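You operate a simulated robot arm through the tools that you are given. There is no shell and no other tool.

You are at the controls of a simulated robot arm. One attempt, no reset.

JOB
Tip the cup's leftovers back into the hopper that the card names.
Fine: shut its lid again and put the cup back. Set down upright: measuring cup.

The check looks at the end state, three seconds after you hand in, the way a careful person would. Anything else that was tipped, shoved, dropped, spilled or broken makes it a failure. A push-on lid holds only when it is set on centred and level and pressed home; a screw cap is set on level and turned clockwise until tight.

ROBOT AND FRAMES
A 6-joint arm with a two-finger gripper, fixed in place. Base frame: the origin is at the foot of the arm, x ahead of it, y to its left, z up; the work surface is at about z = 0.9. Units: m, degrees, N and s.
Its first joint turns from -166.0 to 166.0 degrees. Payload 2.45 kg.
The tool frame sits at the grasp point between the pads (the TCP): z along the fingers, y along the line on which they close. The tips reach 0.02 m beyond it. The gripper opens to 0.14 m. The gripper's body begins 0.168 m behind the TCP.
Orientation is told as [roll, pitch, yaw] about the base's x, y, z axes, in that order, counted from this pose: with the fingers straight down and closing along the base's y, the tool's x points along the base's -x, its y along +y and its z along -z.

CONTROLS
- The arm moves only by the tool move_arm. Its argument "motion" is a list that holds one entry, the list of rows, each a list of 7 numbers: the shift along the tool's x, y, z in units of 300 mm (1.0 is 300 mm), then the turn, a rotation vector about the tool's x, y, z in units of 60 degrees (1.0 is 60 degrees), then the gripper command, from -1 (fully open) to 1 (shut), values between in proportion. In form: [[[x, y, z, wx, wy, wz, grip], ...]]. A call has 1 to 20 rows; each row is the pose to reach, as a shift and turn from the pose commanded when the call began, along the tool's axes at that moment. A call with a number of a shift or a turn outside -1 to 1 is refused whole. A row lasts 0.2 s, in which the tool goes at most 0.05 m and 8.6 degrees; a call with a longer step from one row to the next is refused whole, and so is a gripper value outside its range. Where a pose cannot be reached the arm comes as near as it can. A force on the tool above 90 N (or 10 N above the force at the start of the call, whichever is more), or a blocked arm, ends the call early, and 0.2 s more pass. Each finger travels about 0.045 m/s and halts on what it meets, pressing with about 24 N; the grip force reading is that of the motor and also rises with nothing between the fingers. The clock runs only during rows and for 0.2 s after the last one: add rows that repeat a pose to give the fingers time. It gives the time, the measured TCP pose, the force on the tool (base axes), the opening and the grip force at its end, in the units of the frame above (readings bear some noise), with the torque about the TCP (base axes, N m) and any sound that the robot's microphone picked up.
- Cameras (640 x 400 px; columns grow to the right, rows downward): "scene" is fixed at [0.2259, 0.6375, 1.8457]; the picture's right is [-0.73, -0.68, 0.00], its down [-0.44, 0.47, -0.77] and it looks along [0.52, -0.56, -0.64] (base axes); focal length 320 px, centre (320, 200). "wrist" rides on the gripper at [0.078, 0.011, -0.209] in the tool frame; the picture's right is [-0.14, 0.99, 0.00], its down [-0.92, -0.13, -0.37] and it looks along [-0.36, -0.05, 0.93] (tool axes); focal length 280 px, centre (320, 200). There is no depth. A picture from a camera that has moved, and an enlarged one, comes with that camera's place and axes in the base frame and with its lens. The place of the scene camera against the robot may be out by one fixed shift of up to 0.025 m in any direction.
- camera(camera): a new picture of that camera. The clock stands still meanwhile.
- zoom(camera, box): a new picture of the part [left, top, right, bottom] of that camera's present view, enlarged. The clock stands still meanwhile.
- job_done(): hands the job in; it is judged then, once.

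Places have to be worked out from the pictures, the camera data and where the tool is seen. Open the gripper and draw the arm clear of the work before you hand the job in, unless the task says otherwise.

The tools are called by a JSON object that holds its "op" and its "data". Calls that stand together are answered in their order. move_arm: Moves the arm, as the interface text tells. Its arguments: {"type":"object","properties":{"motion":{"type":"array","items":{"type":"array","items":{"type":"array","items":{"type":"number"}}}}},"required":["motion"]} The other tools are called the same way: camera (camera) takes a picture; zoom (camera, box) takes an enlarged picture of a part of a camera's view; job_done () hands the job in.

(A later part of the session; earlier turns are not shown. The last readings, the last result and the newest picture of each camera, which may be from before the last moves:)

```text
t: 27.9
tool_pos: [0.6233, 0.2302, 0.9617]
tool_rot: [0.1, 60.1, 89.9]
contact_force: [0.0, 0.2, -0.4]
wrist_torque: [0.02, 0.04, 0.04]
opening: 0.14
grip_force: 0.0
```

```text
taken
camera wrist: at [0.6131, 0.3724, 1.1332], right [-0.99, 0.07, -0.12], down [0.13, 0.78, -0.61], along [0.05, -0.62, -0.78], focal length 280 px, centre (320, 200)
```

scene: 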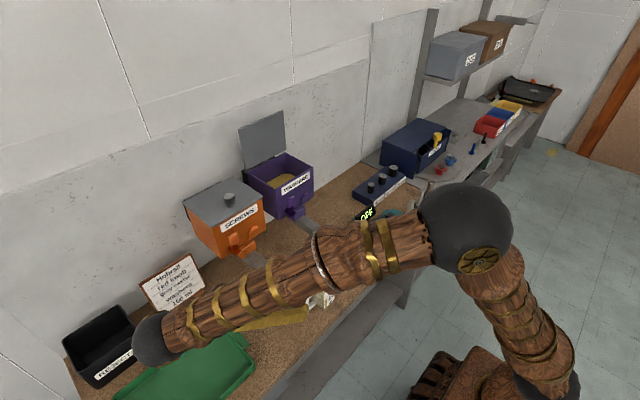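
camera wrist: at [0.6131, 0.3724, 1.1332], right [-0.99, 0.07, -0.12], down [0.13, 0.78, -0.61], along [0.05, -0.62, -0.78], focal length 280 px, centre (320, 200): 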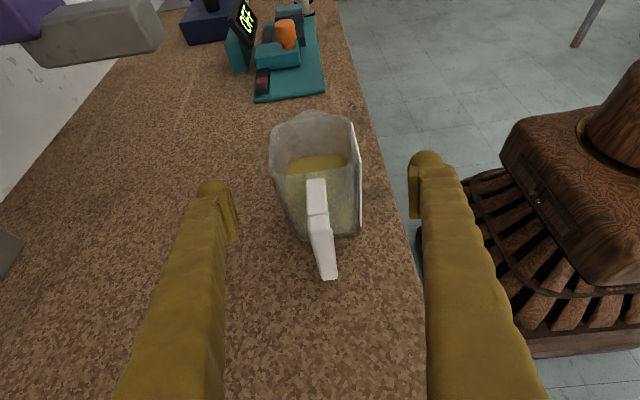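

The cup is centred between the fingers. I'll advance the last 30 mm and close.

{"op": "move_arm", "data": {"motion": [[[0, 0, 0.05, 0, 0, 0, -1], [0, 0, 0.1, 0, 0, 0, -1], [0, 0, 0.1, 0, 0, 0, -1]]]}}

{"op": "move_arm", "data": {"motion": [[[0, 0, 0, 0, 0, 0, -0.5], [0, 0, 0, 0, 0, 0, 0], [0, 0, 0, 0, 0, 0, 0.3], [0, 0, 0, 0, 0, 0, 0.6], [0, 0, 0, 0, 0, 0, 1], [0, 0, 0, 0, 0, 0, 1], [0, 0, 0, 0, 0, 0, 1], [0, 0, 0, 0, 0, 0, 1]]]}}

{"op": "camera", "data": {"camera": "wrist"}}

```text
t: 28.6
tool_pos: [0.6232, 0.2044, 0.9474]
tool_rot: [0.0, 60.0, 89.9]
contact_force: [0.5, 0.9, 0.3]
wrist_torque: [0.0, -0.03, -0.01]
opening: 0.1404
grip_force: 0.1
```

```text
t: 30.4
tool_pos: [0.6222, 0.2036, 0.9463]
tool_rot: [0.0, 60.1, 90.1]
contact_force: [3.2, 1.1, 2.1]
wrist_torque: [0.05, 0.07, -0.06]
opening: 0.0707
grip_force: 24.1
```

```text
taken
camera wrist: at [0.6127, 0.3456, 1.1192], right [-0.99, 0.07, -0.12], down [0.13, 0.78, -0.61], along [0.05, -0.62, -0.78], focal length 280 px, centre (320, 200)
```

wrist: 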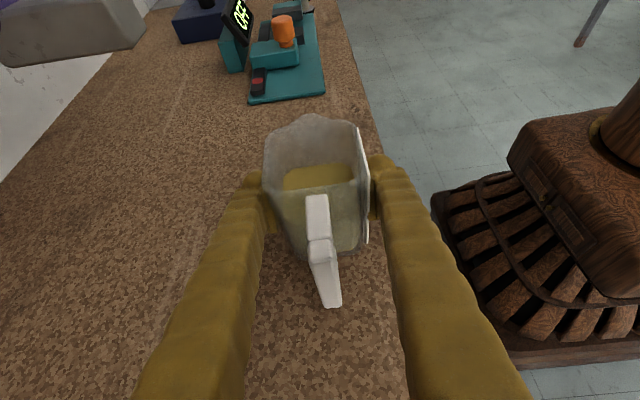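

The grip is firm (opening 70.7 mm at 24 N). I'll lift 20 mm as a test and check the cup stays level in the grasp.

{"op": "move_arm", "data": {"motion": [[[0.0144, 0, -0.0083, 0, 0, 0, 1], [0.0289, 0, -0.0167, 0, 0, 0, 1], [0.0577, 0, -0.0333, 0, 0, 0, 1], [0.0577, 0, -0.0333, 0, 0, 0, 1]]]}}

{"op": "camera", "data": {"camera": "wrist"}}

{"op": "zoom", "data": {"camera": "scene", "box": [220, 240, 400, 360]}}

```text
t: 31.4
tool_pos: [0.6234, 0.2042, 0.9667]
tool_rot: [0.1, 60.0, 90.0]
contact_force: [-0.8, -0.5, -4.9]
wrist_torque: [-0.08, 0.0, -0.02]
opening: 0.071
grip_force: 23.8
```

```text
taken
camera wrist: at [0.6131, 0.3468, 1.1391], right [-0.99, 0.07, -0.12], down [0.13, 0.78, -0.61], along [0.05, -0.62, -0.78], focal length 280 px, centre (320, 200)
```

wrist: 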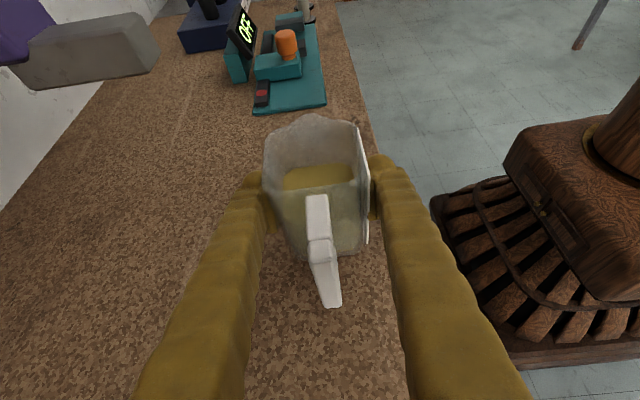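

```text
3.33 times, centred on (310, 300) of scene
camera zoom: at [0.2259, 0.6375, 1.8457], right [-0.73, -0.68, 0.0], down [-0.44, 0.47, -0.77], along [0.52, -0.56, -0.64], focal length 1068 px, centre (353, -133)
```

zoom: 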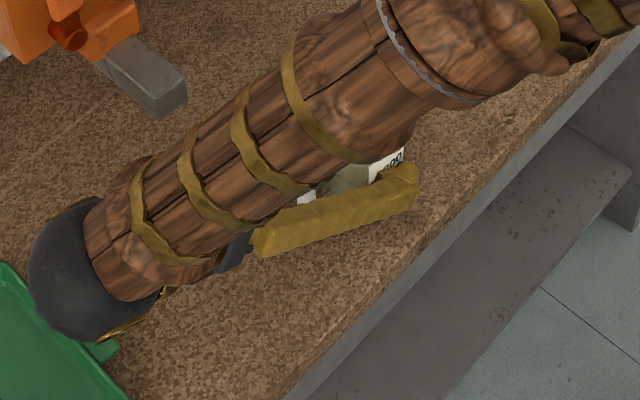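

The cup lifts level and secure. I'll raise it straight up.

{"op": "move_arm", "data": {"motion": [[[0.06, 0, -0.0346, 0, 0, 0, 1], [0.14, 0, -0.0808, 0, 0, 0, 1], [0.23, 0, -0.1328, 0, 0, 0, 1], [0.32, 0, -0.1848, 0, 0, 0, 1], [0.41, 0, -0.2367, 0, 0, 0, 1], [0.5, 0, -0.2887, 0, 0, 0, 1], [0.59, 0, -0.3406, 0, 0, 0, 1], [0.67, 0, -0.3868, 0, 0, 0, 1], [0.73, 0, -0.4215, 0, 0, 0, 1], [0.75, 0, -0.433, 0, 0, 0, 1], [0.75, 0, -0.433, 0, 0, 0, 1]]]}}

{"op": "camera", "data": {"camera": "scene"}}

{"op": "camera", "data": {"camera": "wrist"}}

```text
t: 33.9
tool_pos: [0.6239, 0.2047, 1.2253]
tool_rot: [0.0, 60.1, 90.0]
contact_force: [-0.6, 0.5, -4.4]
wrist_torque: [-0.05, 0.01, -0.02]
opening: 0.0712
grip_force: 23.9
```

```text
taken
```

scene: 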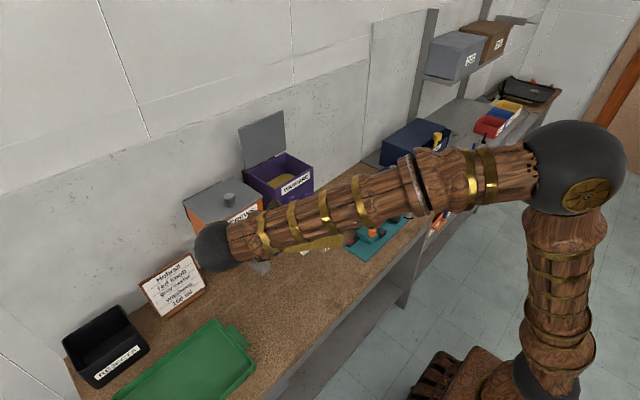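

```text
taken
camera wrist: at [0.6138, 0.3469, 1.3986], right [-0.99, 0.07, -0.12], down [0.13, 0.78, -0.61], along [0.05, -0.62, -0.78], focal length 280 px, centre (320, 200)
```

wrist: 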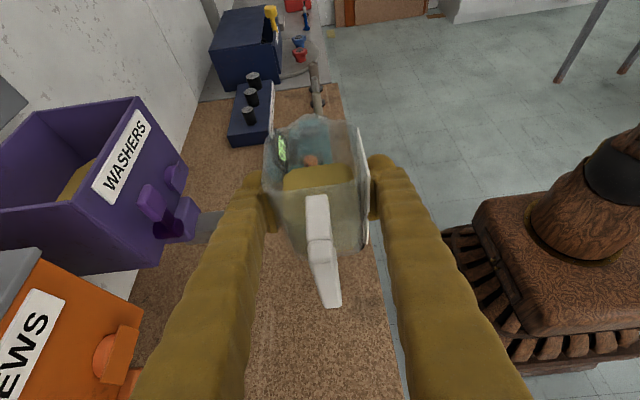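

The cup is steady at z=1.225. I'll raise it to z≈1.37 and begin moving toward the hopper in moderate steps, keeping it upright.

{"op": "move_arm", "data": {"motion": [[[0.07, 0, -0.0404, 0, 0, 0, 1], [0.15, 0, -0.0866, 0, 0, 0, 1], [0.24, 0, -0.1386, 0, 0, 0, 1], [0.33, 0, -0.1905, 0, 0, 0, 1], [0.39, 0, -0.2252, 0, 0, 0, 1], [0.42, -0.04, -0.2425, 0, 0, 0, 1], [0.42, -0.12, -0.2425, 0, 0, 0, 1], [0.42, -0.22, -0.2425, 0, 0, 0, 1], [0.42, -0.32, -0.2425, 0, 0, 0, 1], [0.42, -0.42, -0.2425, 0, 0, 0, 1], [0.42, -0.47, -0.2425, 0, 0, 0, 1], [0.42, -0.47, -0.2425, 0, 0, 0, 1]]]}}

{"op": "camera", "data": {"camera": "wrist"}}

{"op": "camera", "data": {"camera": "scene"}}

```text
t: 36.5
tool_pos: [0.7677, 0.2044, 1.3705]
tool_rot: [0.2, 60.1, 90.0]
contact_force: [-0.9, -0.2, -5.0]
wrist_torque: [-0.06, -0.03, 0.02]
opening: 0.0709
grip_force: 23.7
```

```text
taken
camera wrist: at [0.7558, 0.3457, 1.5425], right [-0.99, 0.07, -0.12], down [0.13, 0.78, -0.61], along [0.05, -0.62, -0.78], focal length 280 px, centre (320, 200)
```

wrist: 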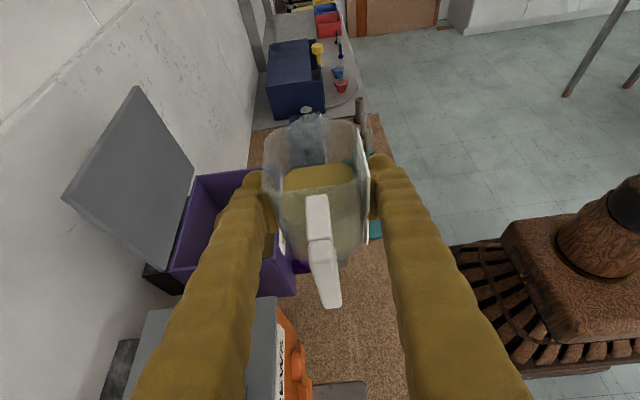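

```text
taken
```

scene: 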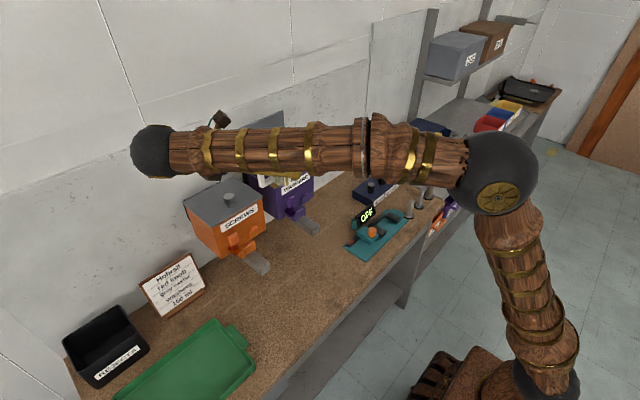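

Still level. I'll zoom the wrist view to re-measure the hopper's rim and the open lid before moving over it.

{"op": "zoom", "data": {"camera": "wrist", "box": [50, 80, 300, 310]}}

```text
1.74 times, centred on (175, 195) of wrist
camera zoom: at [0.7558, 0.3457, 1.5425], right [-0.99, 0.07, -0.12], down [0.13, 0.78, -0.61], along [0.05, -0.62, -0.78], focal length 488 px, centre (572, 209)
```

zoom: 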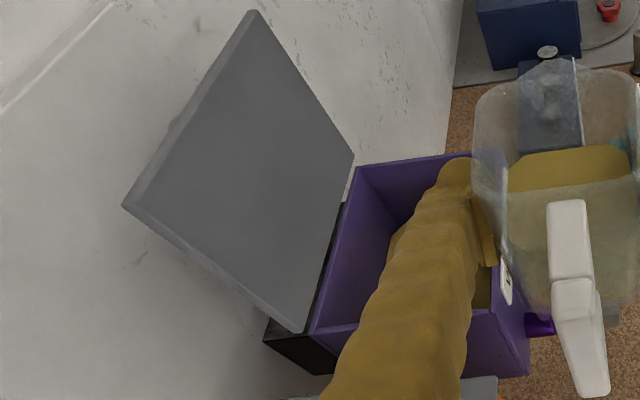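

The hopper opening spans about x 0.842 to 0.966 and y 0.026 to 0.178, with its rim at z≈1.237. The open lid stands vertical at x≈0.972. I'll carry the cup to [0.89, 0.14, 1.37], which puts the spout over the opening once tilted.

{"op": "move_arm", "data": {"motion": [[[0.0133, -0.051, 0.0231, 0, 0, 0, 1], [0.0311, -0.1186, 0.0539, 0, 0, 0, 1], [0.0533, -0.2034, 0.0924, 0, 0, 0, 1], [0.0756, -0.2881, 0.1308, 0, 0, 0, 1], [0.0934, -0.3559, 0.1616, 0, 0, 0, 1], [0.1067, -0.4067, 0.1847, 0, 0, 0, 1], [0.1067, -0.4067, 0.1847, 0, 0, 0, 1]]]}}

{"op": "camera", "data": {"camera": "wrist"}}

{"op": "camera", "data": {"camera": "scene"}}

```text
t: 38.0
tool_pos: [0.8888, 0.1404, 1.3697]
tool_rot: [0.2, 60.2, 90.0]
contact_force: [0.0, -0.2, -5.1]
wrist_torque: [-0.11, -0.03, 0.01]
opening: 0.071
grip_force: 24.0
```

```text
taken
camera wrist: at [0.8778, 0.2829, 1.5434], right [-0.99, 0.07, -0.12], down [0.13, 0.78, -0.61], along [0.05, -0.62, -0.78], focal length 280 px, centre (320, 200)
```

wrist: 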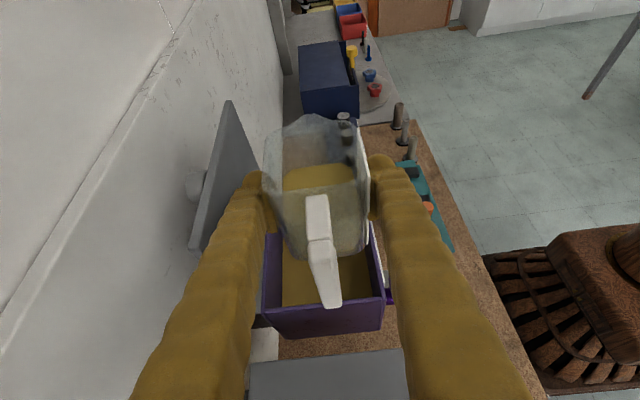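

```text
taken
```

scene: 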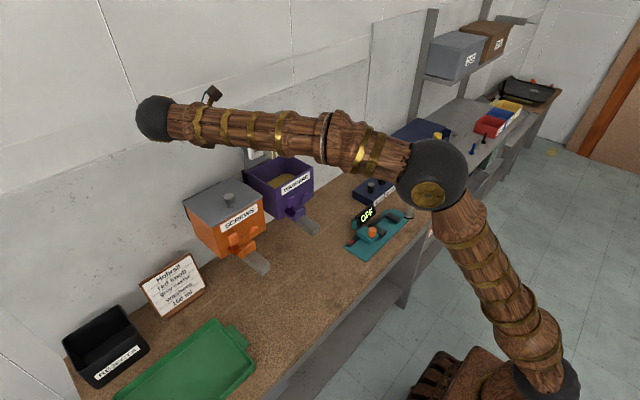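

The cup is right over the opening. I'll lower it 55 mm so the pour falls only a short way.

{"op": "move_arm", "data": {"motion": [[[-0.04, 0, 0.0231, 0, 0, 0, 1], [-0.09, 0, 0.052, 0, 0, 0, 1], [-0.14, 0, 0.0808, 0, 0, 0, 1], [-0.159, 0, 0.0918, 0, 0, 0, 1], [-0.159, 0, 0.0918, 0, 0, 0, 1]]]}}

{"op": "camera", "data": {"camera": "wrist"}}

```text
t: 39.2
tool_pos: [0.8881, 0.1401, 1.3165]
tool_rot: [0.1, 60.0, 90.0]
contact_force: [0.3, -0.2, -4.9]
wrist_torque: [-0.09, 0.0, 0.01]
opening: 0.0709
grip_force: 24.0
```

```text
taken
camera wrist: at [0.8766, 0.2826, 1.4875], right [-0.99, 0.07, -0.12], down [0.13, 0.78, -0.61], along [0.05, -0.62, -0.78], focal length 280 px, centre (320, 200)
```

wrist: 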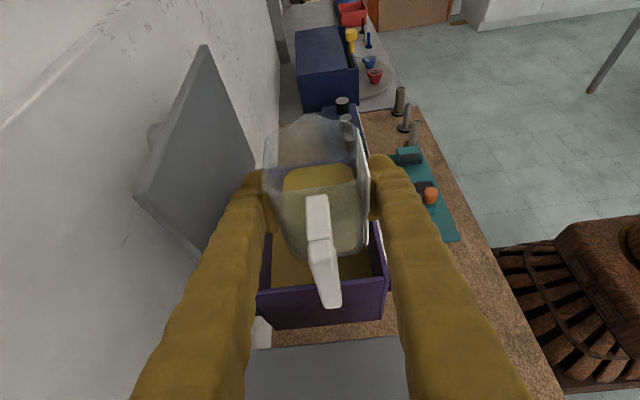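

I'll start the pour by tilting 60° about the grip, spout down toward -y, at about 22°/s.

{"op": "move_arm", "data": {"motion": [[[0, 0, 0, 0, -0.07, 0, 1], [0, 0, 0, 0, -0.14, 0, 1], [0, 0, 0, 0, -0.21, 0, 1], [0, 0, 0, 0, -0.28, 0, 1], [0, 0, 0, 0, -0.35, 0, 1], [0, 0, 0, 0, -0.42, 0, 1], [0, 0, 0, 0, -0.49, 0, 1], [0, 0, 0, 0, -0.56, 0, 1], [0, 0, 0, 0, -0.63, 0, 1], [0, 0, 0, 0, -0.7, 0, 1], [0, 0, 0, 0, -0.77, 0, 1], [0, 0, 0, 0, -0.84, 0, 1], [0, 0, 0, 0, -0.92, 0, 1], [0, 0, 0, 0, -1.0, 0, 1], [0, 0, 0, 0, -1.0, 0, 1]]]}}

{"op": "camera", "data": {"camera": "wrist"}}

{"op": "camera", "data": {"camera": "scene"}}

```text
t: 42.5
tool_pos: [0.8868, 0.1417, 1.3163]
tool_rot: [-0.1, 0.0, 89.9]
contact_force: [0.3, 0.1, -5.2]
wrist_torque: [-0.02, -0.01, 0.0]
opening: 0.0711
grip_force: 24.4
```

```text
taken
camera wrist: at [0.8765, 0.0628, 1.5259], right [-0.99, 0.14, 0.0], down [0.13, 0.92, 0.37], along [0.05, 0.36, -0.93], focal length 280 px, centre (320, 200)
```

wrist: 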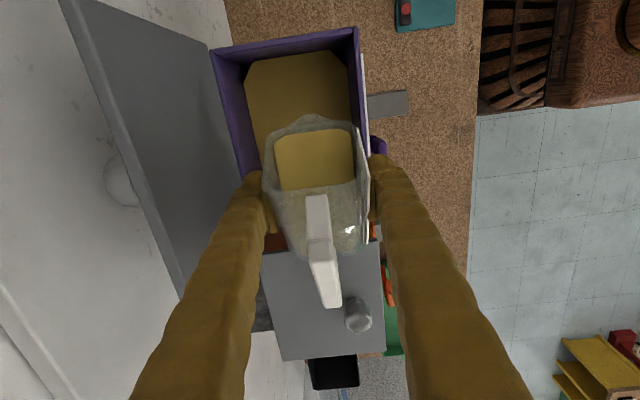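

```text
taken
```

scene: 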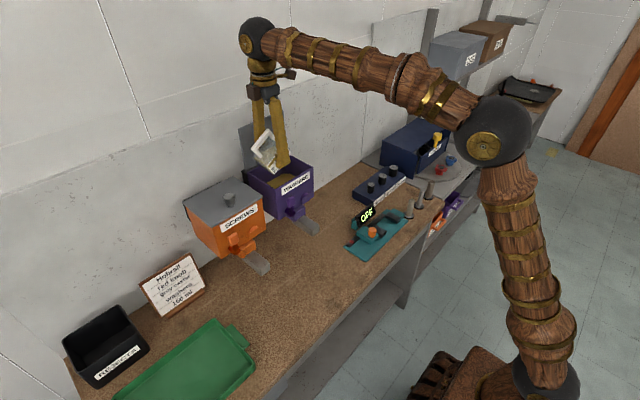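

{"op": "zoom", "data": {"camera": "wrist", "box": [200, 20, 400, 280]}}

{"op": "zoom", "data": {"camera": "scene", "box": [220, 100, 340, 220]}}

```text
1.54 times, centred on (300, 150) of wrist
camera zoom: at [0.8765, 0.0628, 1.5259], right [-0.99, 0.14, 0.0], down [0.13, 0.92, 0.37], along [0.05, 0.36, -0.93], focal length 431 px, centre (351, 277)
```

zoom: 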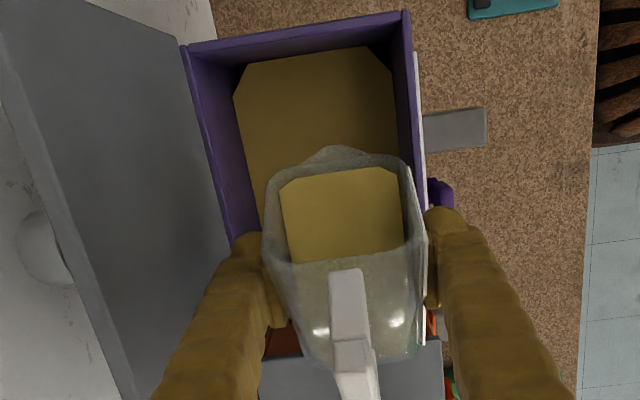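

```text
3.33 times, centred on (280, 160) of scene
camera zoom: at [0.2259, 0.6375, 1.8457], right [-0.73, -0.68, 0.0], down [-0.44, 0.47, -0.77], along [0.52, -0.56, -0.64], focal length 1068 px, centre (453, 333)
```

zoom: 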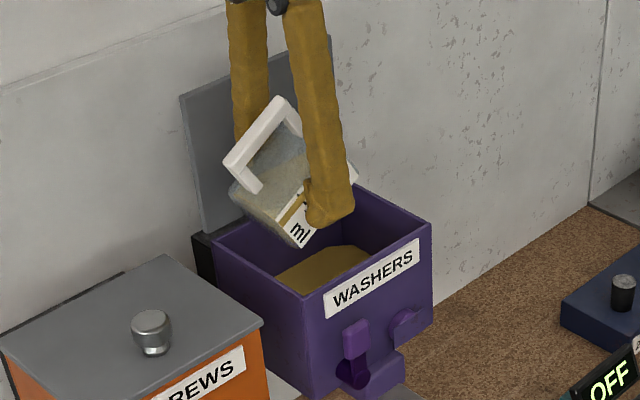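

At 60° the mouth is well inside the opening. I'll carry on to 120°.

{"op": "move_arm", "data": {"motion": [[[0, 0, 0, 0, -0.06, 0, 1], [0, 0, 0, 0, -0.12, 0, 1], [0, 0, 0, 0, -0.18, 0, 1], [0, 0, 0, 0, -0.24, 0, 1], [0, 0, 0, 0, -0.3, 0, 1], [0, 0, 0, 0, -0.36, 0, 1], [0, 0, 0, 0, -0.42, 0, 1], [0, 0, 0, 0, -0.48, 0, 1], [0, 0, 0, 0, -0.54, 0, 1], [0, 0, 0, 0, -0.6, 0, 1], [0, 0, 0, 0, -0.66, 0, 1], [0, 0, 0, 0, -0.72, 0, 1], [0, 0, 0, 0, -0.78, 0, 1], [0, 0, 0, 0, -0.84, 0, 1], [0, 0, 0, 0, -0.9, 0, 1], [0, 0, 0, 0, -0.96, 0, 1], [0, 0, 0, 0, -1.0, 0, 1], [0, 0, 0, 0, -1.0, 0, 1]]]}}

{"op": "camera", "data": {"camera": "wrist"}}

{"op": "zoom", "data": {"camera": "scene", "box": [220, 100, 340, 220]}}

```text
t: 46.2
tool_pos: [0.8873, 0.1415, 1.3155]
tool_rot: [0.0, -60.0, 90.0]
contact_force: [-0.7, 0.1, -1.1]
wrist_torque: [0.01, 0.0, -0.01]
opening: 0.0704
grip_force: 23.6
```

```text
taken
camera wrist: at [0.8764, -0.0794, 1.3537], right [-0.99, 0.07, 0.12], down [0.13, 0.14, 0.98], along [0.05, 0.99, -0.15], focal length 280 px, centre (320, 200)
```

wrist: 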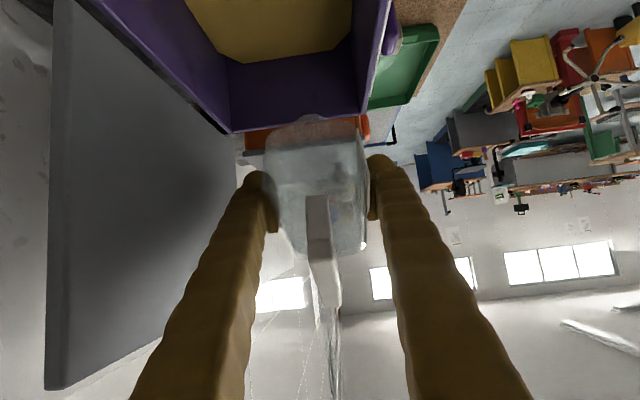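

```text
3.33 times, centred on (280, 160) of scene
camera zoom: at [0.2259, 0.6375, 1.8457], right [-0.73, -0.68, 0.0], down [-0.44, 0.47, -0.77], along [0.52, -0.56, -0.64], focal length 1068 px, centre (453, 333)
```

zoom: 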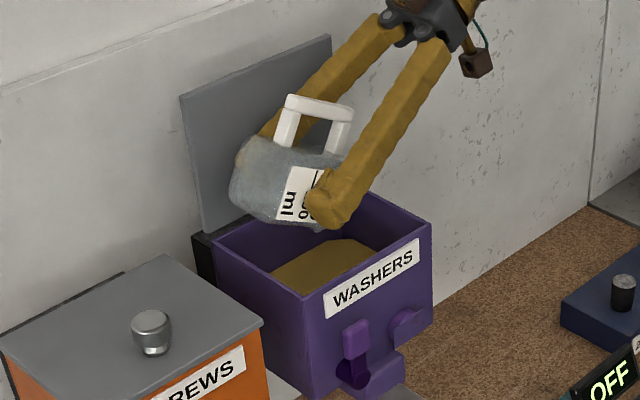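

The load dropped from about 5 N to about 1 N and the cup looks empty. I'll tip 10° further and hold briefly so any last bits fall.

{"op": "move_arm", "data": {"motion": [[[0, 0, 0, 0, -0.08, 0, 1], [0, 0, 0, 0, -0.16, 0, 1], [0, 0, 0, 0, -0.16, 0, 1], [0, 0, 0, 0, -0.16, 0, 1], [0, 0, 0, 0, -0.16, 0, 1], [0, 0, 0, 0, -0.16, 0, 1], [0, 0, 0, 0, -0.16, 0, 1], [0, 0, 0, 0, -0.16, 0, 1]]]}}

{"op": "zoom", "data": {"camera": "wrist", "box": [220, 90, 420, 340]}}

{"op": "zoom", "data": {"camera": "scene", "box": [200, 120, 360, 300]}}

```text
t: 48.0
tool_pos: [0.8874, 0.143, 1.316]
tool_rot: [0.1, -69.5, 90.0]
contact_force: [-0.6, 0.2, -1.2]
wrist_torque: [0.03, -0.04, 0.02]
opening: 0.0706
grip_force: 23.9
```

```text
1.60 times, centred on (320, 215) of wrist
camera zoom: at [0.8764, -0.082, 1.3165], right [-0.99, 0.05, 0.13], down [0.13, -0.02, 0.99], along [0.05, 1.0, 0.02], focal length 449 px, centre (320, 176)
```

zoom: 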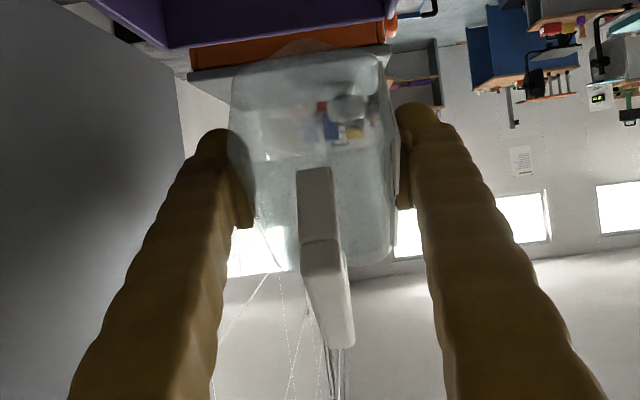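

```text
2.22 times, centred on (280, 210) of scene
camera zoom: at [0.2259, 0.6375, 1.8457], right [-0.73, -0.68, 0.0], down [-0.44, 0.47, -0.77], along [0.52, -0.56, -0.64], focal length 712 px, centre (409, 178)
```

zoom: 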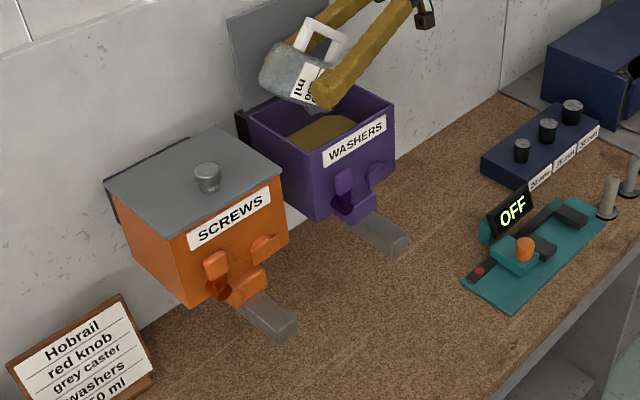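

The cup is empty and nothing has landed outside the hopper. I'll turn it back upright in place, in three moves.

{"op": "move_arm", "data": {"motion": [[[0, 0, 0, 0, 0.11, 0, 1], [0, 0, 0, 0, 0.23, 0, 1], [0, 0, 0, 0, 0.36, 0, 1], [0, 0, 0, 0, 0.49, 0, 1], [0, 0, 0, 0, 0.62, 0, 1], [0, 0, 0, 0, 0.75, 0, 1], [0, 0, 0, 0, 0.88, 0, 1], [0, 0, 0, 0, 1.0, 0, 1], [0, 0, 0, 0, 1.0, 0, 1]]]}}

{"op": "move_arm", "data": {"motion": [[[0, 0, 0, 0, 0.13, 0, 1], [0, 0, 0, 0, 0.26, 0, 1], [0, 0, 0, 0, 0.39, 0, 1], [0, 0, 0, 0, 0.52, 0, 1], [0, 0, 0, 0, 0.65, 0, 1], [0, 0, 0, 0, 0.78, 0, 1], [0, 0, 0, 0, 0.91, 0, 1], [0, 0, 0, 0, 1.0, 0, 1], [0, 0, 0, 0, 1.0, 0, 1]]]}}

{"op": "move_arm", "data": {"motion": [[[0, 0, 0, 0, 0.08, 0, 1], [0, 0, 0, 0, 0.16, 0, 1], [0, 0, 0, 0, 0.16, 0, 1]]]}}

```text
t: 50.0
tool_pos: [0.8883, 0.1402, 1.3162]
tool_rot: [0.0, -9.4, 89.9]
contact_force: [0.2, -0.2, -0.1]
wrist_torque: [-0.04, -0.03, 0.0]
opening: 0.0704
grip_force: 24.0
```

```text
t: 52.0
tool_pos: [0.8872, 0.1423, 1.3164]
tool_rot: [0.0, 50.6, 90.0]
contact_force: [-0.7, -0.1, -1.1]
wrist_torque: [-0.01, 0.0, 0.0]
opening: 0.0702
grip_force: 23.4
```

```text
t: 52.9
tool_pos: [0.8869, 0.1411, 1.3156]
tool_rot: [0.1, 60.1, 90.0]
contact_force: [0.3, 0.5, -0.6]
wrist_torque: [0.01, -0.04, 0.02]
opening: 0.0705
grip_force: 23.9
```

The cup is upright again. I'll lift it clear of the hopper and bring it back over its original spot.

{"op": "move_arm", "data": {"motion": [[[0.04, 0, -0.0231, 0, 0, 0, 1], [0.1, 0, -0.0577, 0, 0, 0, 1], [0.159, 0, -0.0918, 0, 0, 0, 1], [0.1486, 0.088, -0.11, 0, 0, 0, 1], [0.1354, 0.198, -0.1328, 0, 0, 0, 1], [0.1223, 0.308, -0.1555, 0, 0, 0, 1], [0.1092, 0.418, -0.1783, 0, 0, 0, 1], [0.096, 0.528, -0.201, 0, 0, 0, 1], [0.083, 0.638, -0.2237, 0, 0, 0, 1], [0.0698, 0.748, -0.2465, 0, 0, 0, 1], [0.0592, 0.836, -0.2647, 0, 0, 0, 1], [0.054, 0.88, -0.2738, 0, 0, 0, 1], [0.054, 0.88, -0.2738, 0, 0, 0, 1]]]}}

{"op": "camera", "data": {"camera": "wrist"}}

{"op": "camera", "data": {"camera": "scene"}}

```text
t: 55.6
tool_pos: [0.625, 0.2042, 1.3702]
tool_rot: [0.0, 60.2, 90.0]
contact_force: [-0.2, 0.7, -0.1]
wrist_torque: [-0.04, 0.02, 0.01]
opening: 0.0706
grip_force: 23.7
```

```text
taken
camera wrist: at [0.614, 0.3456, 1.5437], right [-0.99, 0.07, -0.12], down [0.13, 0.78, -0.61], along [0.05, -0.62, -0.78], focal length 280 px, centre (320, 200)
```

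wrist: 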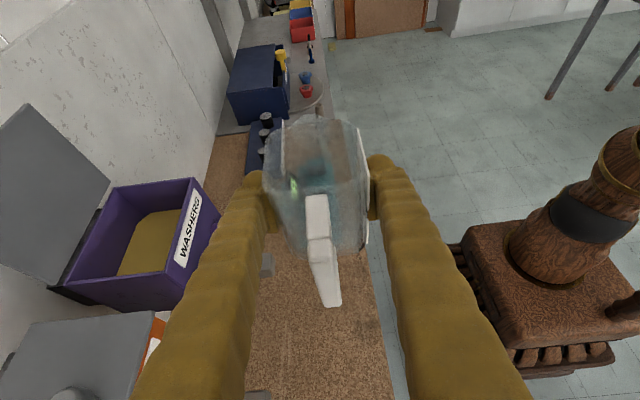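

```text
taken
```

scene: 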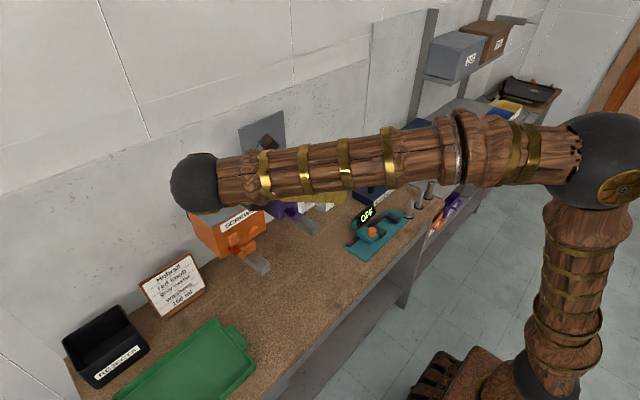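

The cup is empty and upright over its original spot. I'll lower it, fast at first and then gently.

{"op": "move_arm", "data": {"motion": [[[-0.06, 0, 0.0346, 0, 0, 0, 1], [-0.15, 0, 0.0866, 0, 0, 0, 1], [-0.26, 0, 0.1501, 0, 0, 0, 1], [-0.37, 0, 0.2136, 0, 0, 0, 1], [-0.48, 0, 0.2771, 0, 0, 0, 1], [-0.59, 0, 0.3406, 0, 0, 0, 1], [-0.7, 0, 0.4041, 0, 0, 0, 1], [-0.8, 0, 0.4619, 0, 0, 0, 1], [-0.86, 0, 0.4965, 0, 0, 0, 1], [-0.86, 0, 0.4965, 0, 0, 0, 1]]]}}

{"op": "move_arm", "data": {"motion": [[[-0.06, 0, 0.0346, 0, 0, 0, 1], [-0.14, 0, 0.0808, 0, 0, 0, 1], [-0.22, 0, 0.127, 0, 0, 0, 1], [-0.28, 0, 0.1617, 0, 0, 0, 1], [-0.31, 0, 0.179, 0, 0, 0, 1], [-0.31, 0, 0.179, 0, 0, 0, 1]]]}}

{"op": "camera", "data": {"camera": "wrist"}}

```text
t: 57.9
tool_pos: [0.6246, 0.2033, 1.0726]
tool_rot: [0.0, 60.1, 90.0]
contact_force: [-0.4, 0.7, -0.3]
wrist_torque: [0.01, 0.01, -0.03]
opening: 0.0705
grip_force: 24.1
```

```text
t: 59.2
tool_pos: [0.6253, 0.2059, 0.9648]
tool_rot: [0.0, 60.2, 90.1]
contact_force: [0.8, 0.3, -0.8]
wrist_torque: [0.0, 0.01, 0.0]
opening: 0.0703
grip_force: 24.3
```

```text
taken
camera wrist: at [0.6139, 0.3468, 1.1381], right [-0.99, 0.07, -0.12], down [0.13, 0.78, -0.61], along [0.05, -0.62, -0.78], focal length 280 px, centre (320, 200)
```

wrist: 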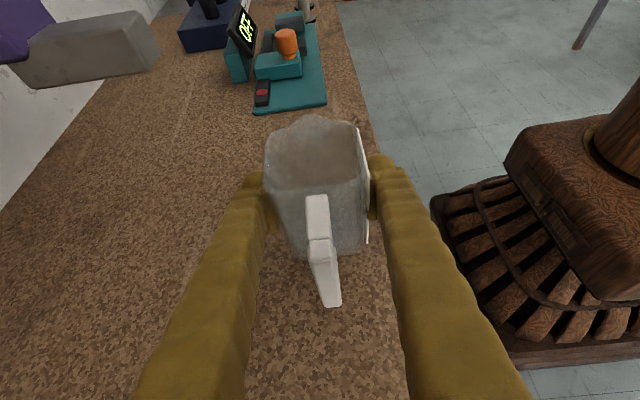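

There's 18 mm left. I'll lower it in 3 mm steps and watch for contact.

{"op": "move_arm", "data": {"motion": [[[-0.0087, 0.003, 0.005, 0, 0, 0, 1], [-0.0173, 0.006, 0.01, 0, 0, 0, 1], [-0.026, 0.006, 0.015, 0, 0, 0, 1], [-0.0346, 0.006, 0.02, 0, 0, 0, 1], [-0.0433, 0.006, 0.025, 0, 0, 0, 1], [-0.0433, 0.006, 0.025, 0, 0, 0, 1]]]}}

```text
t: 60.6
tool_pos: [0.6214, 0.2043, 0.9497]
tool_rot: [0.0, 60.1, 90.0]
contact_force: [-0.7, -0.9, -0.5]
wrist_torque: [-0.02, -0.02, 0.02]
opening: 0.0703
grip_force: 23.6
```

No contact yet, so I'll finish in 1 mm steps.

{"op": "move_arm", "data": {"motion": [[[-0.0029, 0, 0.0017, 0, 0, 0, 1], [-0.0058, 0, 0.0033, 0, 0, 0, 1], [-0.0087, 0, 0.005, 0, 0, 0, 1], [-0.0087, 0, 0.005, 0, 0, 0, 1]]]}}

```text
t: 61.6
tool_pos: [0.6214, 0.2048, 0.9475]
tool_rot: [0.0, 60.1, 90.0]
contact_force: [0.0, -0.1, -0.6]
wrist_torque: [0.03, 0.04, -0.01]
opening: 0.0704
grip_force: 23.9
```

{"op": "move_arm", "data": {"motion": [[[-0.0029, 0, 0.0017, 0, 0, 0, 1], [-0.0058, 0, 0.0033, 0, 0, 0, 1], [-0.0058, 0, 0.0033, 0, 0, 0, 1]]]}}

```text
t: 62.5
tool_pos: [0.6218, 0.2051, 0.9459]
tool_rot: [0.0, 60.1, 89.8]
contact_force: [1.8, -2.3, 23.6]
wrist_torque: [0.45, -0.02, -0.02]
opening: 0.0704
grip_force: 23.3
```

Contact is confirmed: the bench is carrying the cup, with 23 N upward. I'll ease up half a millimetre and open slowly.

{"op": "move_arm", "data": {"motion": [[[0.0014, 0, -0.0008, 0, 0, 0, 1], [0.0017, 0, -0.001, 0, 0, 0, 1], [0.0017, 0, -0.001, 0, 0, 0, -0.1], [0.0017, 0, -0.001, 0, 0, 0, -0.3], [0.0017, 0, -0.001, 0, 0, 0, -0.6], [0.0017, 0, -0.001, 0, 0, 0, -1], [0.0017, 0, -0.001, 0, 0, 0, -1], [0.0017, 0, -0.001, 0, 0, 0, -1], [0.0017, 0, -0.001, 0, 0, 0, -1]]]}}

{"op": "camera", "data": {"camera": "wrist"}}

```text
t: 64.5
tool_pos: [0.6215, 0.205, 0.9452]
tool_rot: [0.0, 60.1, 90.0]
contact_force: [-0.2, 0.6, 0.2]
wrist_torque: [-0.02, -0.01, 0.0]
opening: 0.1399
grip_force: 0.1
```

```text
taken
camera wrist: at [0.6116, 0.3463, 1.1188], right [-0.99, 0.07, -0.12], down [0.13, 0.78, -0.61], along [0.05, -0.62, -0.78], focal length 280 px, centre (320, 200)
```

wrist: 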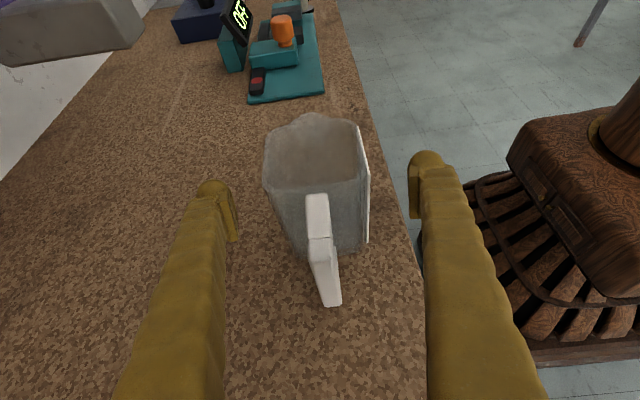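

The cup is standing upright and free. I'll back the fingers out along their own axis and then rise.

{"op": "move_arm", "data": {"motion": [[[0, 0, -0.08, 0, 0, 0, -1], [0, 0, -0.2, 0, 0, 0, -1], [0, 0, -0.34, 0, 0, 0, -1], [0, 0, -0.48, 0, 0, 0, -1], [0, 0, -0.6, 0, 0, 0, -1], [0.12, 0, -0.67, 0, 0, 0, -1], [0.26, 0, -0.75, 0, 0, 0, -1], [0.4, 0, -0.83, 0, 0, 0, -1], [0.5, 0, -0.89, 0, 0, 0, -1], [0.5, 0, -0.89, 0, 0, 0, -1]]]}}

{"op": "camera", "data": {"camera": "wrist"}}

{"op": "camera", "data": {"camera": "scene"}}

```text
t: 66.7
tool_pos: [0.6218, 0.361, 1.2099]
tool_rot: [0.0, 60.1, 89.9]
contact_force: [-1.1, 0.5, 0.0]
wrist_torque: [-0.02, 0.02, -0.01]
opening: 0.14
grip_force: 0.1
```

```text
taken
camera wrist: at [0.6107, 0.5026, 1.3822], right [-0.99, 0.07, -0.12], down [0.13, 0.78, -0.61], along [0.05, -0.62, -0.78], focal length 280 px, centre (320, 200)
```

wrist: 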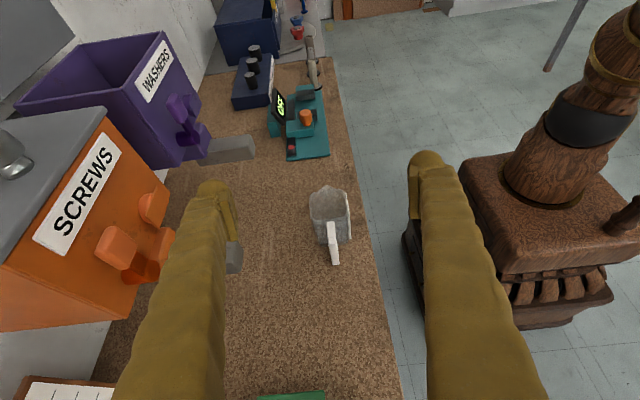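

```text
taken
```

scene: 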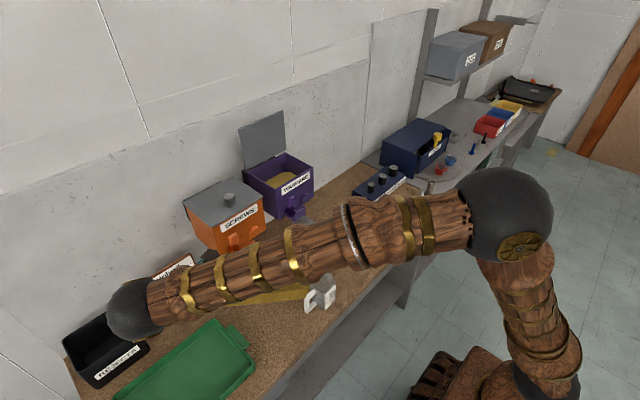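

The cup is back where it was, empty and upright. Next I'll shut the lid under control: one finger behind its top edge to pull, the other in front to catch it. First I'll raise and turn the tool downward.

{"op": "move_arm", "data": {"motion": [[[0.1135, -0.0325, 0.0215, 0, -0.125, 0, -1], [0.227, -0.065, 0.043, 0, -0.25, 0, -1], [0.3405, -0.0975, 0.0645, 0, -0.375, 0, -1], [0.454, -0.13, 0.086, 0, -0.5, 0, -1], [0.5675, -0.1625, 0.1075, 0, -0.625, 0, -1], [0.681, -0.195, 0.129, 0, -0.75, 0, -1], [0.7945, -0.2275, 0.1505, 0, -0.875, 0, -1], [0.908, -0.26, 0.172, 0, -1.0, 0, -1], [0.908, -0.26, 0.172, 0, -1.0, 0, -1]]]}}

{"op": "camera", "data": {"camera": "wrist"}}

{"op": "camera", "data": {"camera": "scene"}}

```text
t: 68.7
tool_pos: [0.6975, 0.1791, 1.4207]
tool_rot: [0.0, 0.1, 89.9]
contact_force: [0.0, -0.3, -1.1]
wrist_torque: [0.01, -0.02, -0.02]
opening: 0.1398
grip_force: 0.1
```

```text
taken
camera wrist: at [0.6875, 0.1009, 1.6305], right [-0.99, 0.14, 0.0], down [0.13, 0.92, 0.37], along [0.05, 0.36, -0.93], focal length 280 px, centre (320, 200)
```

wrist: 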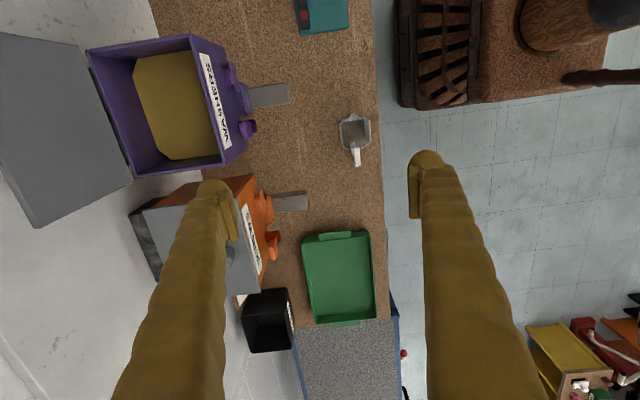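

```text
taken
```

scene: 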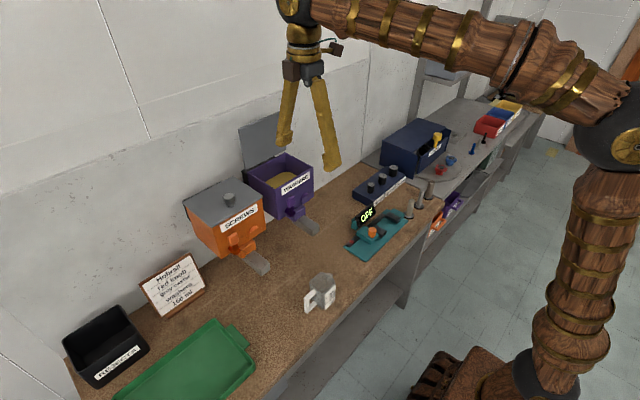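

{"op": "zoom", "data": {"camera": "wrist", "box": [0, 20, 300, 240]}}

{"op": "zoom", "data": {"camera": "scene", "box": [220, 100, 350, 240]}}

```text
1.82 times, centred on (150, 130) of wrist
camera zoom: at [0.6875, 0.1009, 1.6305], right [-0.99, 0.14, 0.0], down [0.13, 0.92, 0.37], along [0.05, 0.36, -0.93], focal length 510 px, centre (629, 327)
```

zoom: 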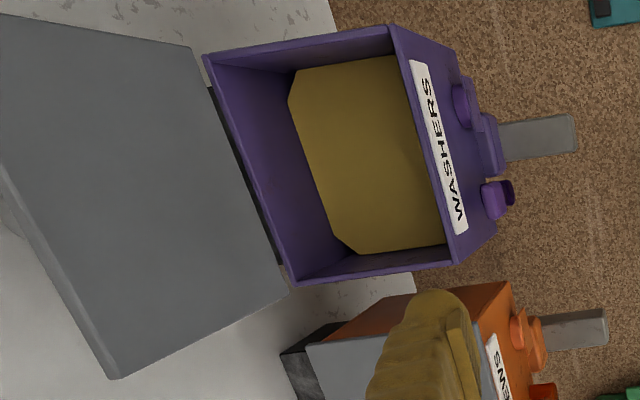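

```text
2.86 times, centred on (285, 170) of scene
camera zoom: at [0.2259, 0.6375, 1.8457], right [-0.73, -0.68, 0.0], down [-0.44, 0.47, -0.77], along [0.52, -0.56, -0.64], focal length 915 px, centre (420, 286)
```

zoom: 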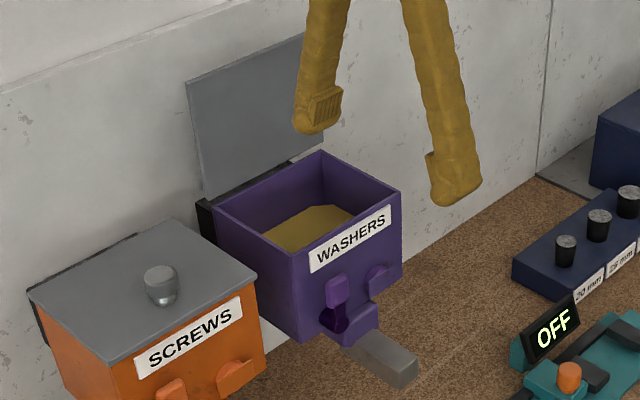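

The hopper and bench look clean, and the lid's top edge is at x≈0.974, z≈1.389, just past vertical. I'll go to a standoff above and in front of that edge at y≈0.055, clear of the knob. The tool will be pitched 55° down with the fingers about 60 mm apart in the vertical plane.

{"op": "move_arm", "data": {"motion": [[[0.059, -0.0964, -0.0234, 0.0833, 0, 0, 0.143], [0.118, -0.1929, -0.0469, 0.1666, 0, 0, 0.143], [0.177, -0.2893, -0.0703, 0.2499, 0, 0, 0.143], [0.236, -0.3857, -0.0937, 0.3331, 0, 0, 0.143], [0.295, -0.4821, -0.1171, 0.4164, 0, 0, 0.143], [0.354, -0.5786, -0.1406, 0.4997, 0, 0, 0.143], [0.413, -0.675, -0.164, 0.583, 0, 0, 0.143], [0.413, -0.675, -0.164, 0.583, 0, 0, 0.143]]]}}

{"op": "camera", "data": {"camera": "wrist"}}

{"op": "zoom", "data": {"camera": "scene", "box": [200, 50, 400, 230]}}

```text
t: 70.5
tool_pos: [0.9034, 0.0547, 1.4689]
tool_rot: [-35.0, 0.1, 90.0]
contact_force: [-0.1, 0.1, 0.1]
wrist_torque: [0.0, -0.01, 0.0]
opening: 0.0599
grip_force: 0.1
```

```text
taken
camera wrist: at [0.7742, -0.0238, 1.6349], right [-0.81, 0.14, -0.57], down [-0.11, 0.92, 0.37], along [0.58, 0.36, -0.73], focal length 280 px, centre (320, 200)
```

wrist: 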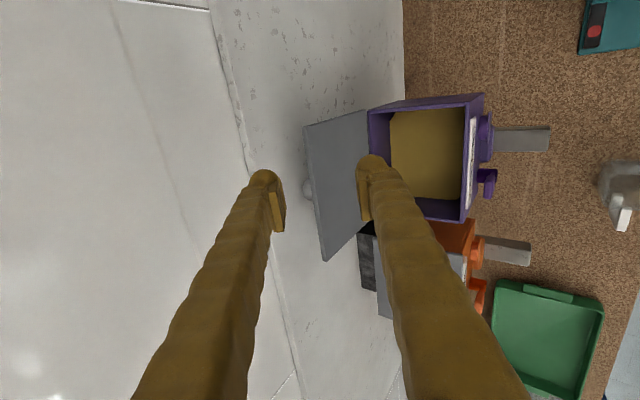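

```text
2.22 times, centred on (300, 140) of scene
camera zoom: at [0.2259, 0.6375, 1.8457], right [-0.73, -0.68, 0.0], down [-0.44, 0.47, -0.77], along [0.52, -0.56, -0.64], focal length 712 px, centre (364, 333)
```

zoom: 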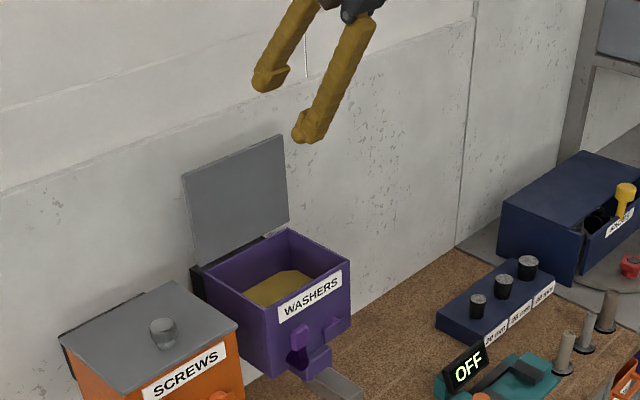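

{"op": "zoom", "data": {"camera": "wrist", "box": [240, 90, 420, 270]}}

```text
2.22 times, centred on (330, 180) of wrist
camera zoom: at [0.7742, -0.0238, 1.6349], right [-0.81, 0.14, -0.57], down [-0.11, 0.92, 0.37], along [0.58, 0.36, -0.73], focal length 623 px, centre (298, 244)
```

zoom: 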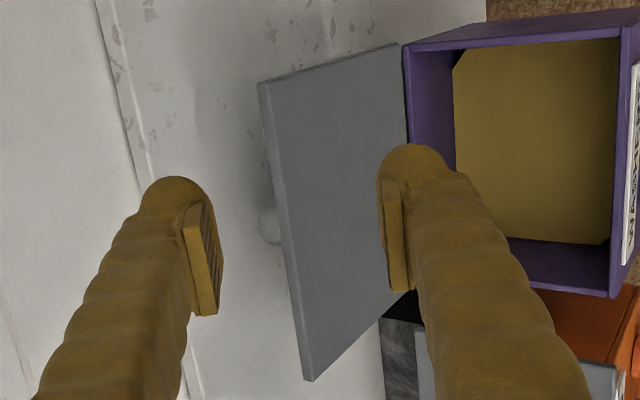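

The lid's top edge spans x 0.970 to 0.978 at z≈1.388, and the knob is at y≈0.10. I'll straddle that edge: over it first, then down, with one fingertip about 10 mm behind it.

{"op": "move_arm", "data": {"motion": [[[0, -0.0131, 0.0755, 0, 0, 0, 0.143], [0, -0.0261, 0.151, 0, 0, 0, 0.143], [0, -0.0392, 0.2265, 0, 0, 0, 0.143], [0, -0.0164, 0.2688, 0, 0, 0, 0.143], [0, 0.0064, 0.3111, 0, 0, 0, 0.143], [0, 0.0293, 0.3534, 0, 0, 0, 0.143], [0, 0.0293, 0.3534, 0, 0, 0, 0.143]]]}}

{"op": "zoom", "data": {"camera": "wrist", "box": [200, 60, 440, 300]}}

{"op": "zoom", "data": {"camera": "scene", "box": [220, 80, 360, 220]}}

```text
t: 72.0
tool_pos: [0.9563, 0.0548, 1.3773]
tool_rot: [-34.9, 0.1, 89.9]
contact_force: [0.0, -0.3, 0.3]
wrist_torque: [-0.02, 0.01, -0.02]
opening: 0.0598
grip_force: 0.0
```

```text
1.67 times, centred on (320, 180) of wrist
camera zoom: at [0.8276, -0.0227, 1.5429], right [-0.81, 0.14, -0.57], down [-0.11, 0.92, 0.37], along [0.57, 0.36, -0.73], focal length 467 px, centre (320, 233)
```

zoom: 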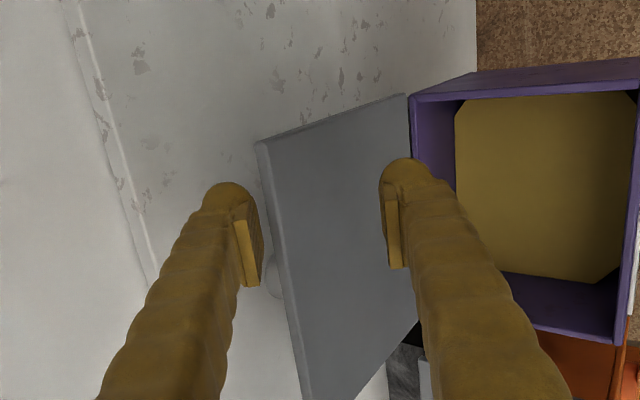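

```text
2.86 times, centred on (290, 150) of scene
camera zoom: at [0.2259, 0.6375, 1.8457], right [-0.73, -0.68, 0.0], down [-0.44, 0.47, -0.77], along [0.52, -0.56, -0.64], focal length 915 px, centre (406, 343)
```

zoom: 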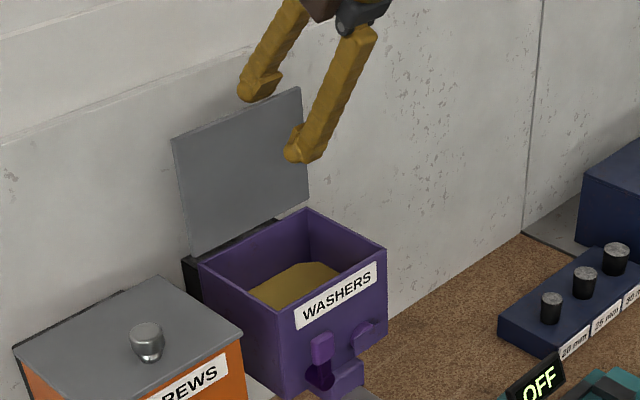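

The rear fingertip is behind the edge but only slightly below it, so I'll go about 12 mm deeper.

{"op": "move_arm", "data": {"motion": [[[0, 0.004, 0.0135, 0, 0, 0, 0.143], [0, 0.008, 0.027, 0, 0, 0, 0.143], [0, 0.012, 0.0404, 0, 0, 0, 0.143], [0, 0.012, 0.0404, 0, 0, 0, 0.143]]]}}

{"op": "zoom", "data": {"camera": "wrist", "box": [200, 60, 440, 300]}}

{"op": "zoom", "data": {"camera": "scene", "box": [240, 80, 340, 180]}}

```text
t: 73.0
tool_pos: [0.9599, 0.055, 1.3652]
tool_rot: [-35.0, 0.2, 89.9]
contact_force: [-0.3, 0.7, 0.5]
wrist_torque: [-0.01, -0.01, 0.04]
opening: 0.0597
grip_force: 0.0
```

```text
1.67 times, centred on (320, 180) of wrist
camera zoom: at [0.8314, -0.0221, 1.5312], right [-0.81, 0.14, -0.57], down [-0.11, 0.92, 0.37], along [0.57, 0.36, -0.73], focal length 467 px, centre (320, 233)
```

zoom: 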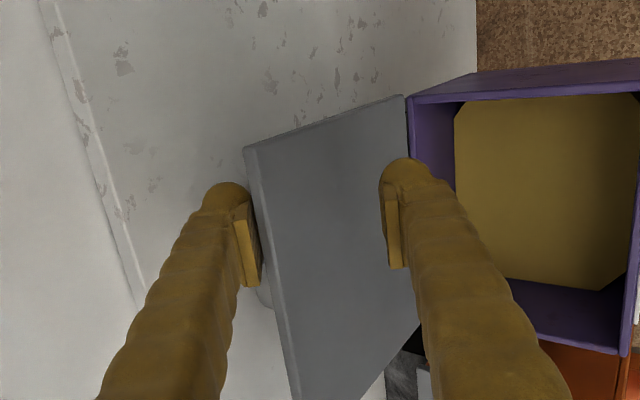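

```text
4.00 times, centred on (290, 130) of scene
camera zoom: at [0.2259, 0.6375, 1.8457], right [-0.73, -0.68, 0.0], down [-0.44, 0.47, -0.77], along [0.52, -0.56, -0.64], focal length 1281 px, centre (440, 480)
```

zoom: 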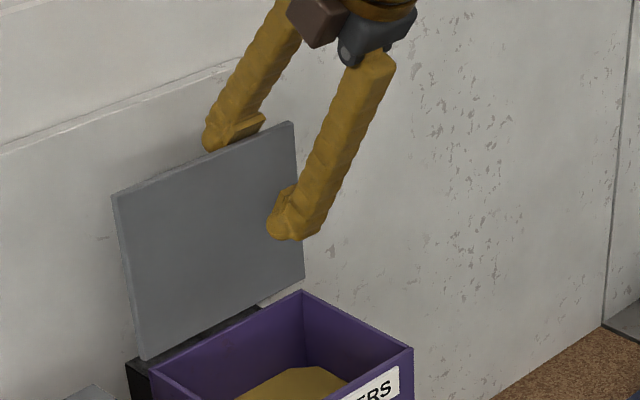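

The rear finger is behind the lid and the front finger is in front of it. I'll draw the tool 30 mm toward the robot so the lid tips past vertical and leans onto the front finger.

{"op": "move_arm", "data": {"motion": [[[0, 0.0137, -0.0096, 0, 0, 0, 0.143], [0, 0.0273, -0.0191, 0, 0, 0, 0.143], [0, 0.041, -0.0287, 0, 0, 0, 0.143], [0, 0.0546, -0.0383, 0, 0, 0, 0.143], [0, 0.0683, -0.0478, 0, 0, 0, 0.143], [0, 0.0819, -0.0574, 0, 0, 0, 0.143], [0, 0.0819, -0.0574, 0, 0, 0, 0.143]]]}}

{"op": "zoom", "data": {"camera": "wrist", "box": [200, 60, 440, 300]}}

{"op": "zoom", "data": {"camera": "scene", "box": [230, 80, 350, 210]}}

```text
t: 74.7
tool_pos: [0.9299, 0.0554, 1.3639]
tool_rot: [-35.0, 0.1, 89.9]
contact_force: [-0.2, 0.0, -0.4]
wrist_torque: [0.0, -0.01, 0.02]
opening: 0.0599
grip_force: 0.1
```

```text
1.67 times, centred on (320, 180) of wrist
camera zoom: at [0.8015, -0.0224, 1.5306], right [-0.81, 0.14, -0.57], down [-0.11, 0.92, 0.37], along [0.57, 0.36, -0.73], focal length 467 px, centre (320, 233)
```

zoom: 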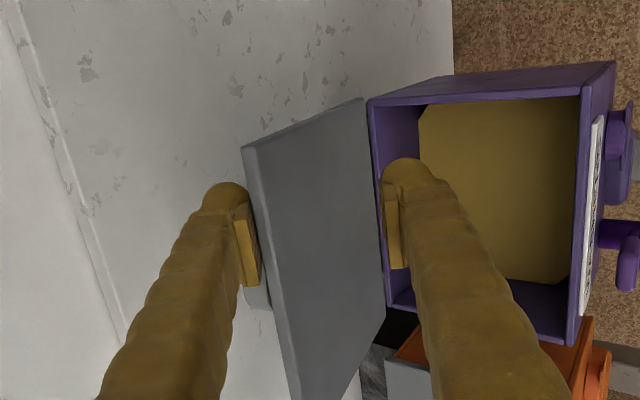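

```text
3.08 times, centred on (290, 145) of scene
camera zoom: at [0.2259, 0.6375, 1.8457], right [-0.73, -0.68, 0.0], down [-0.44, 0.47, -0.77], along [0.52, -0.56, -0.64], focal length 985 px, centre (412, 369)
```

zoom: 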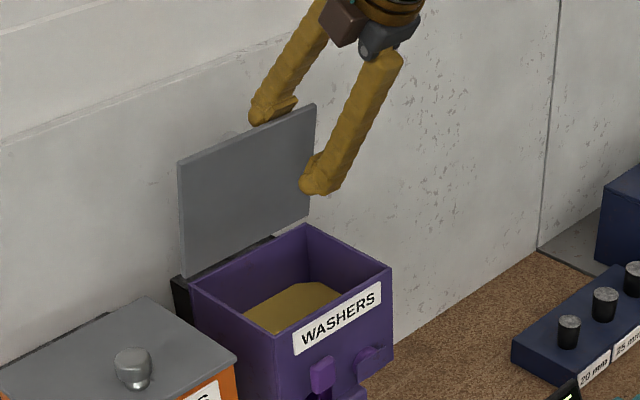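

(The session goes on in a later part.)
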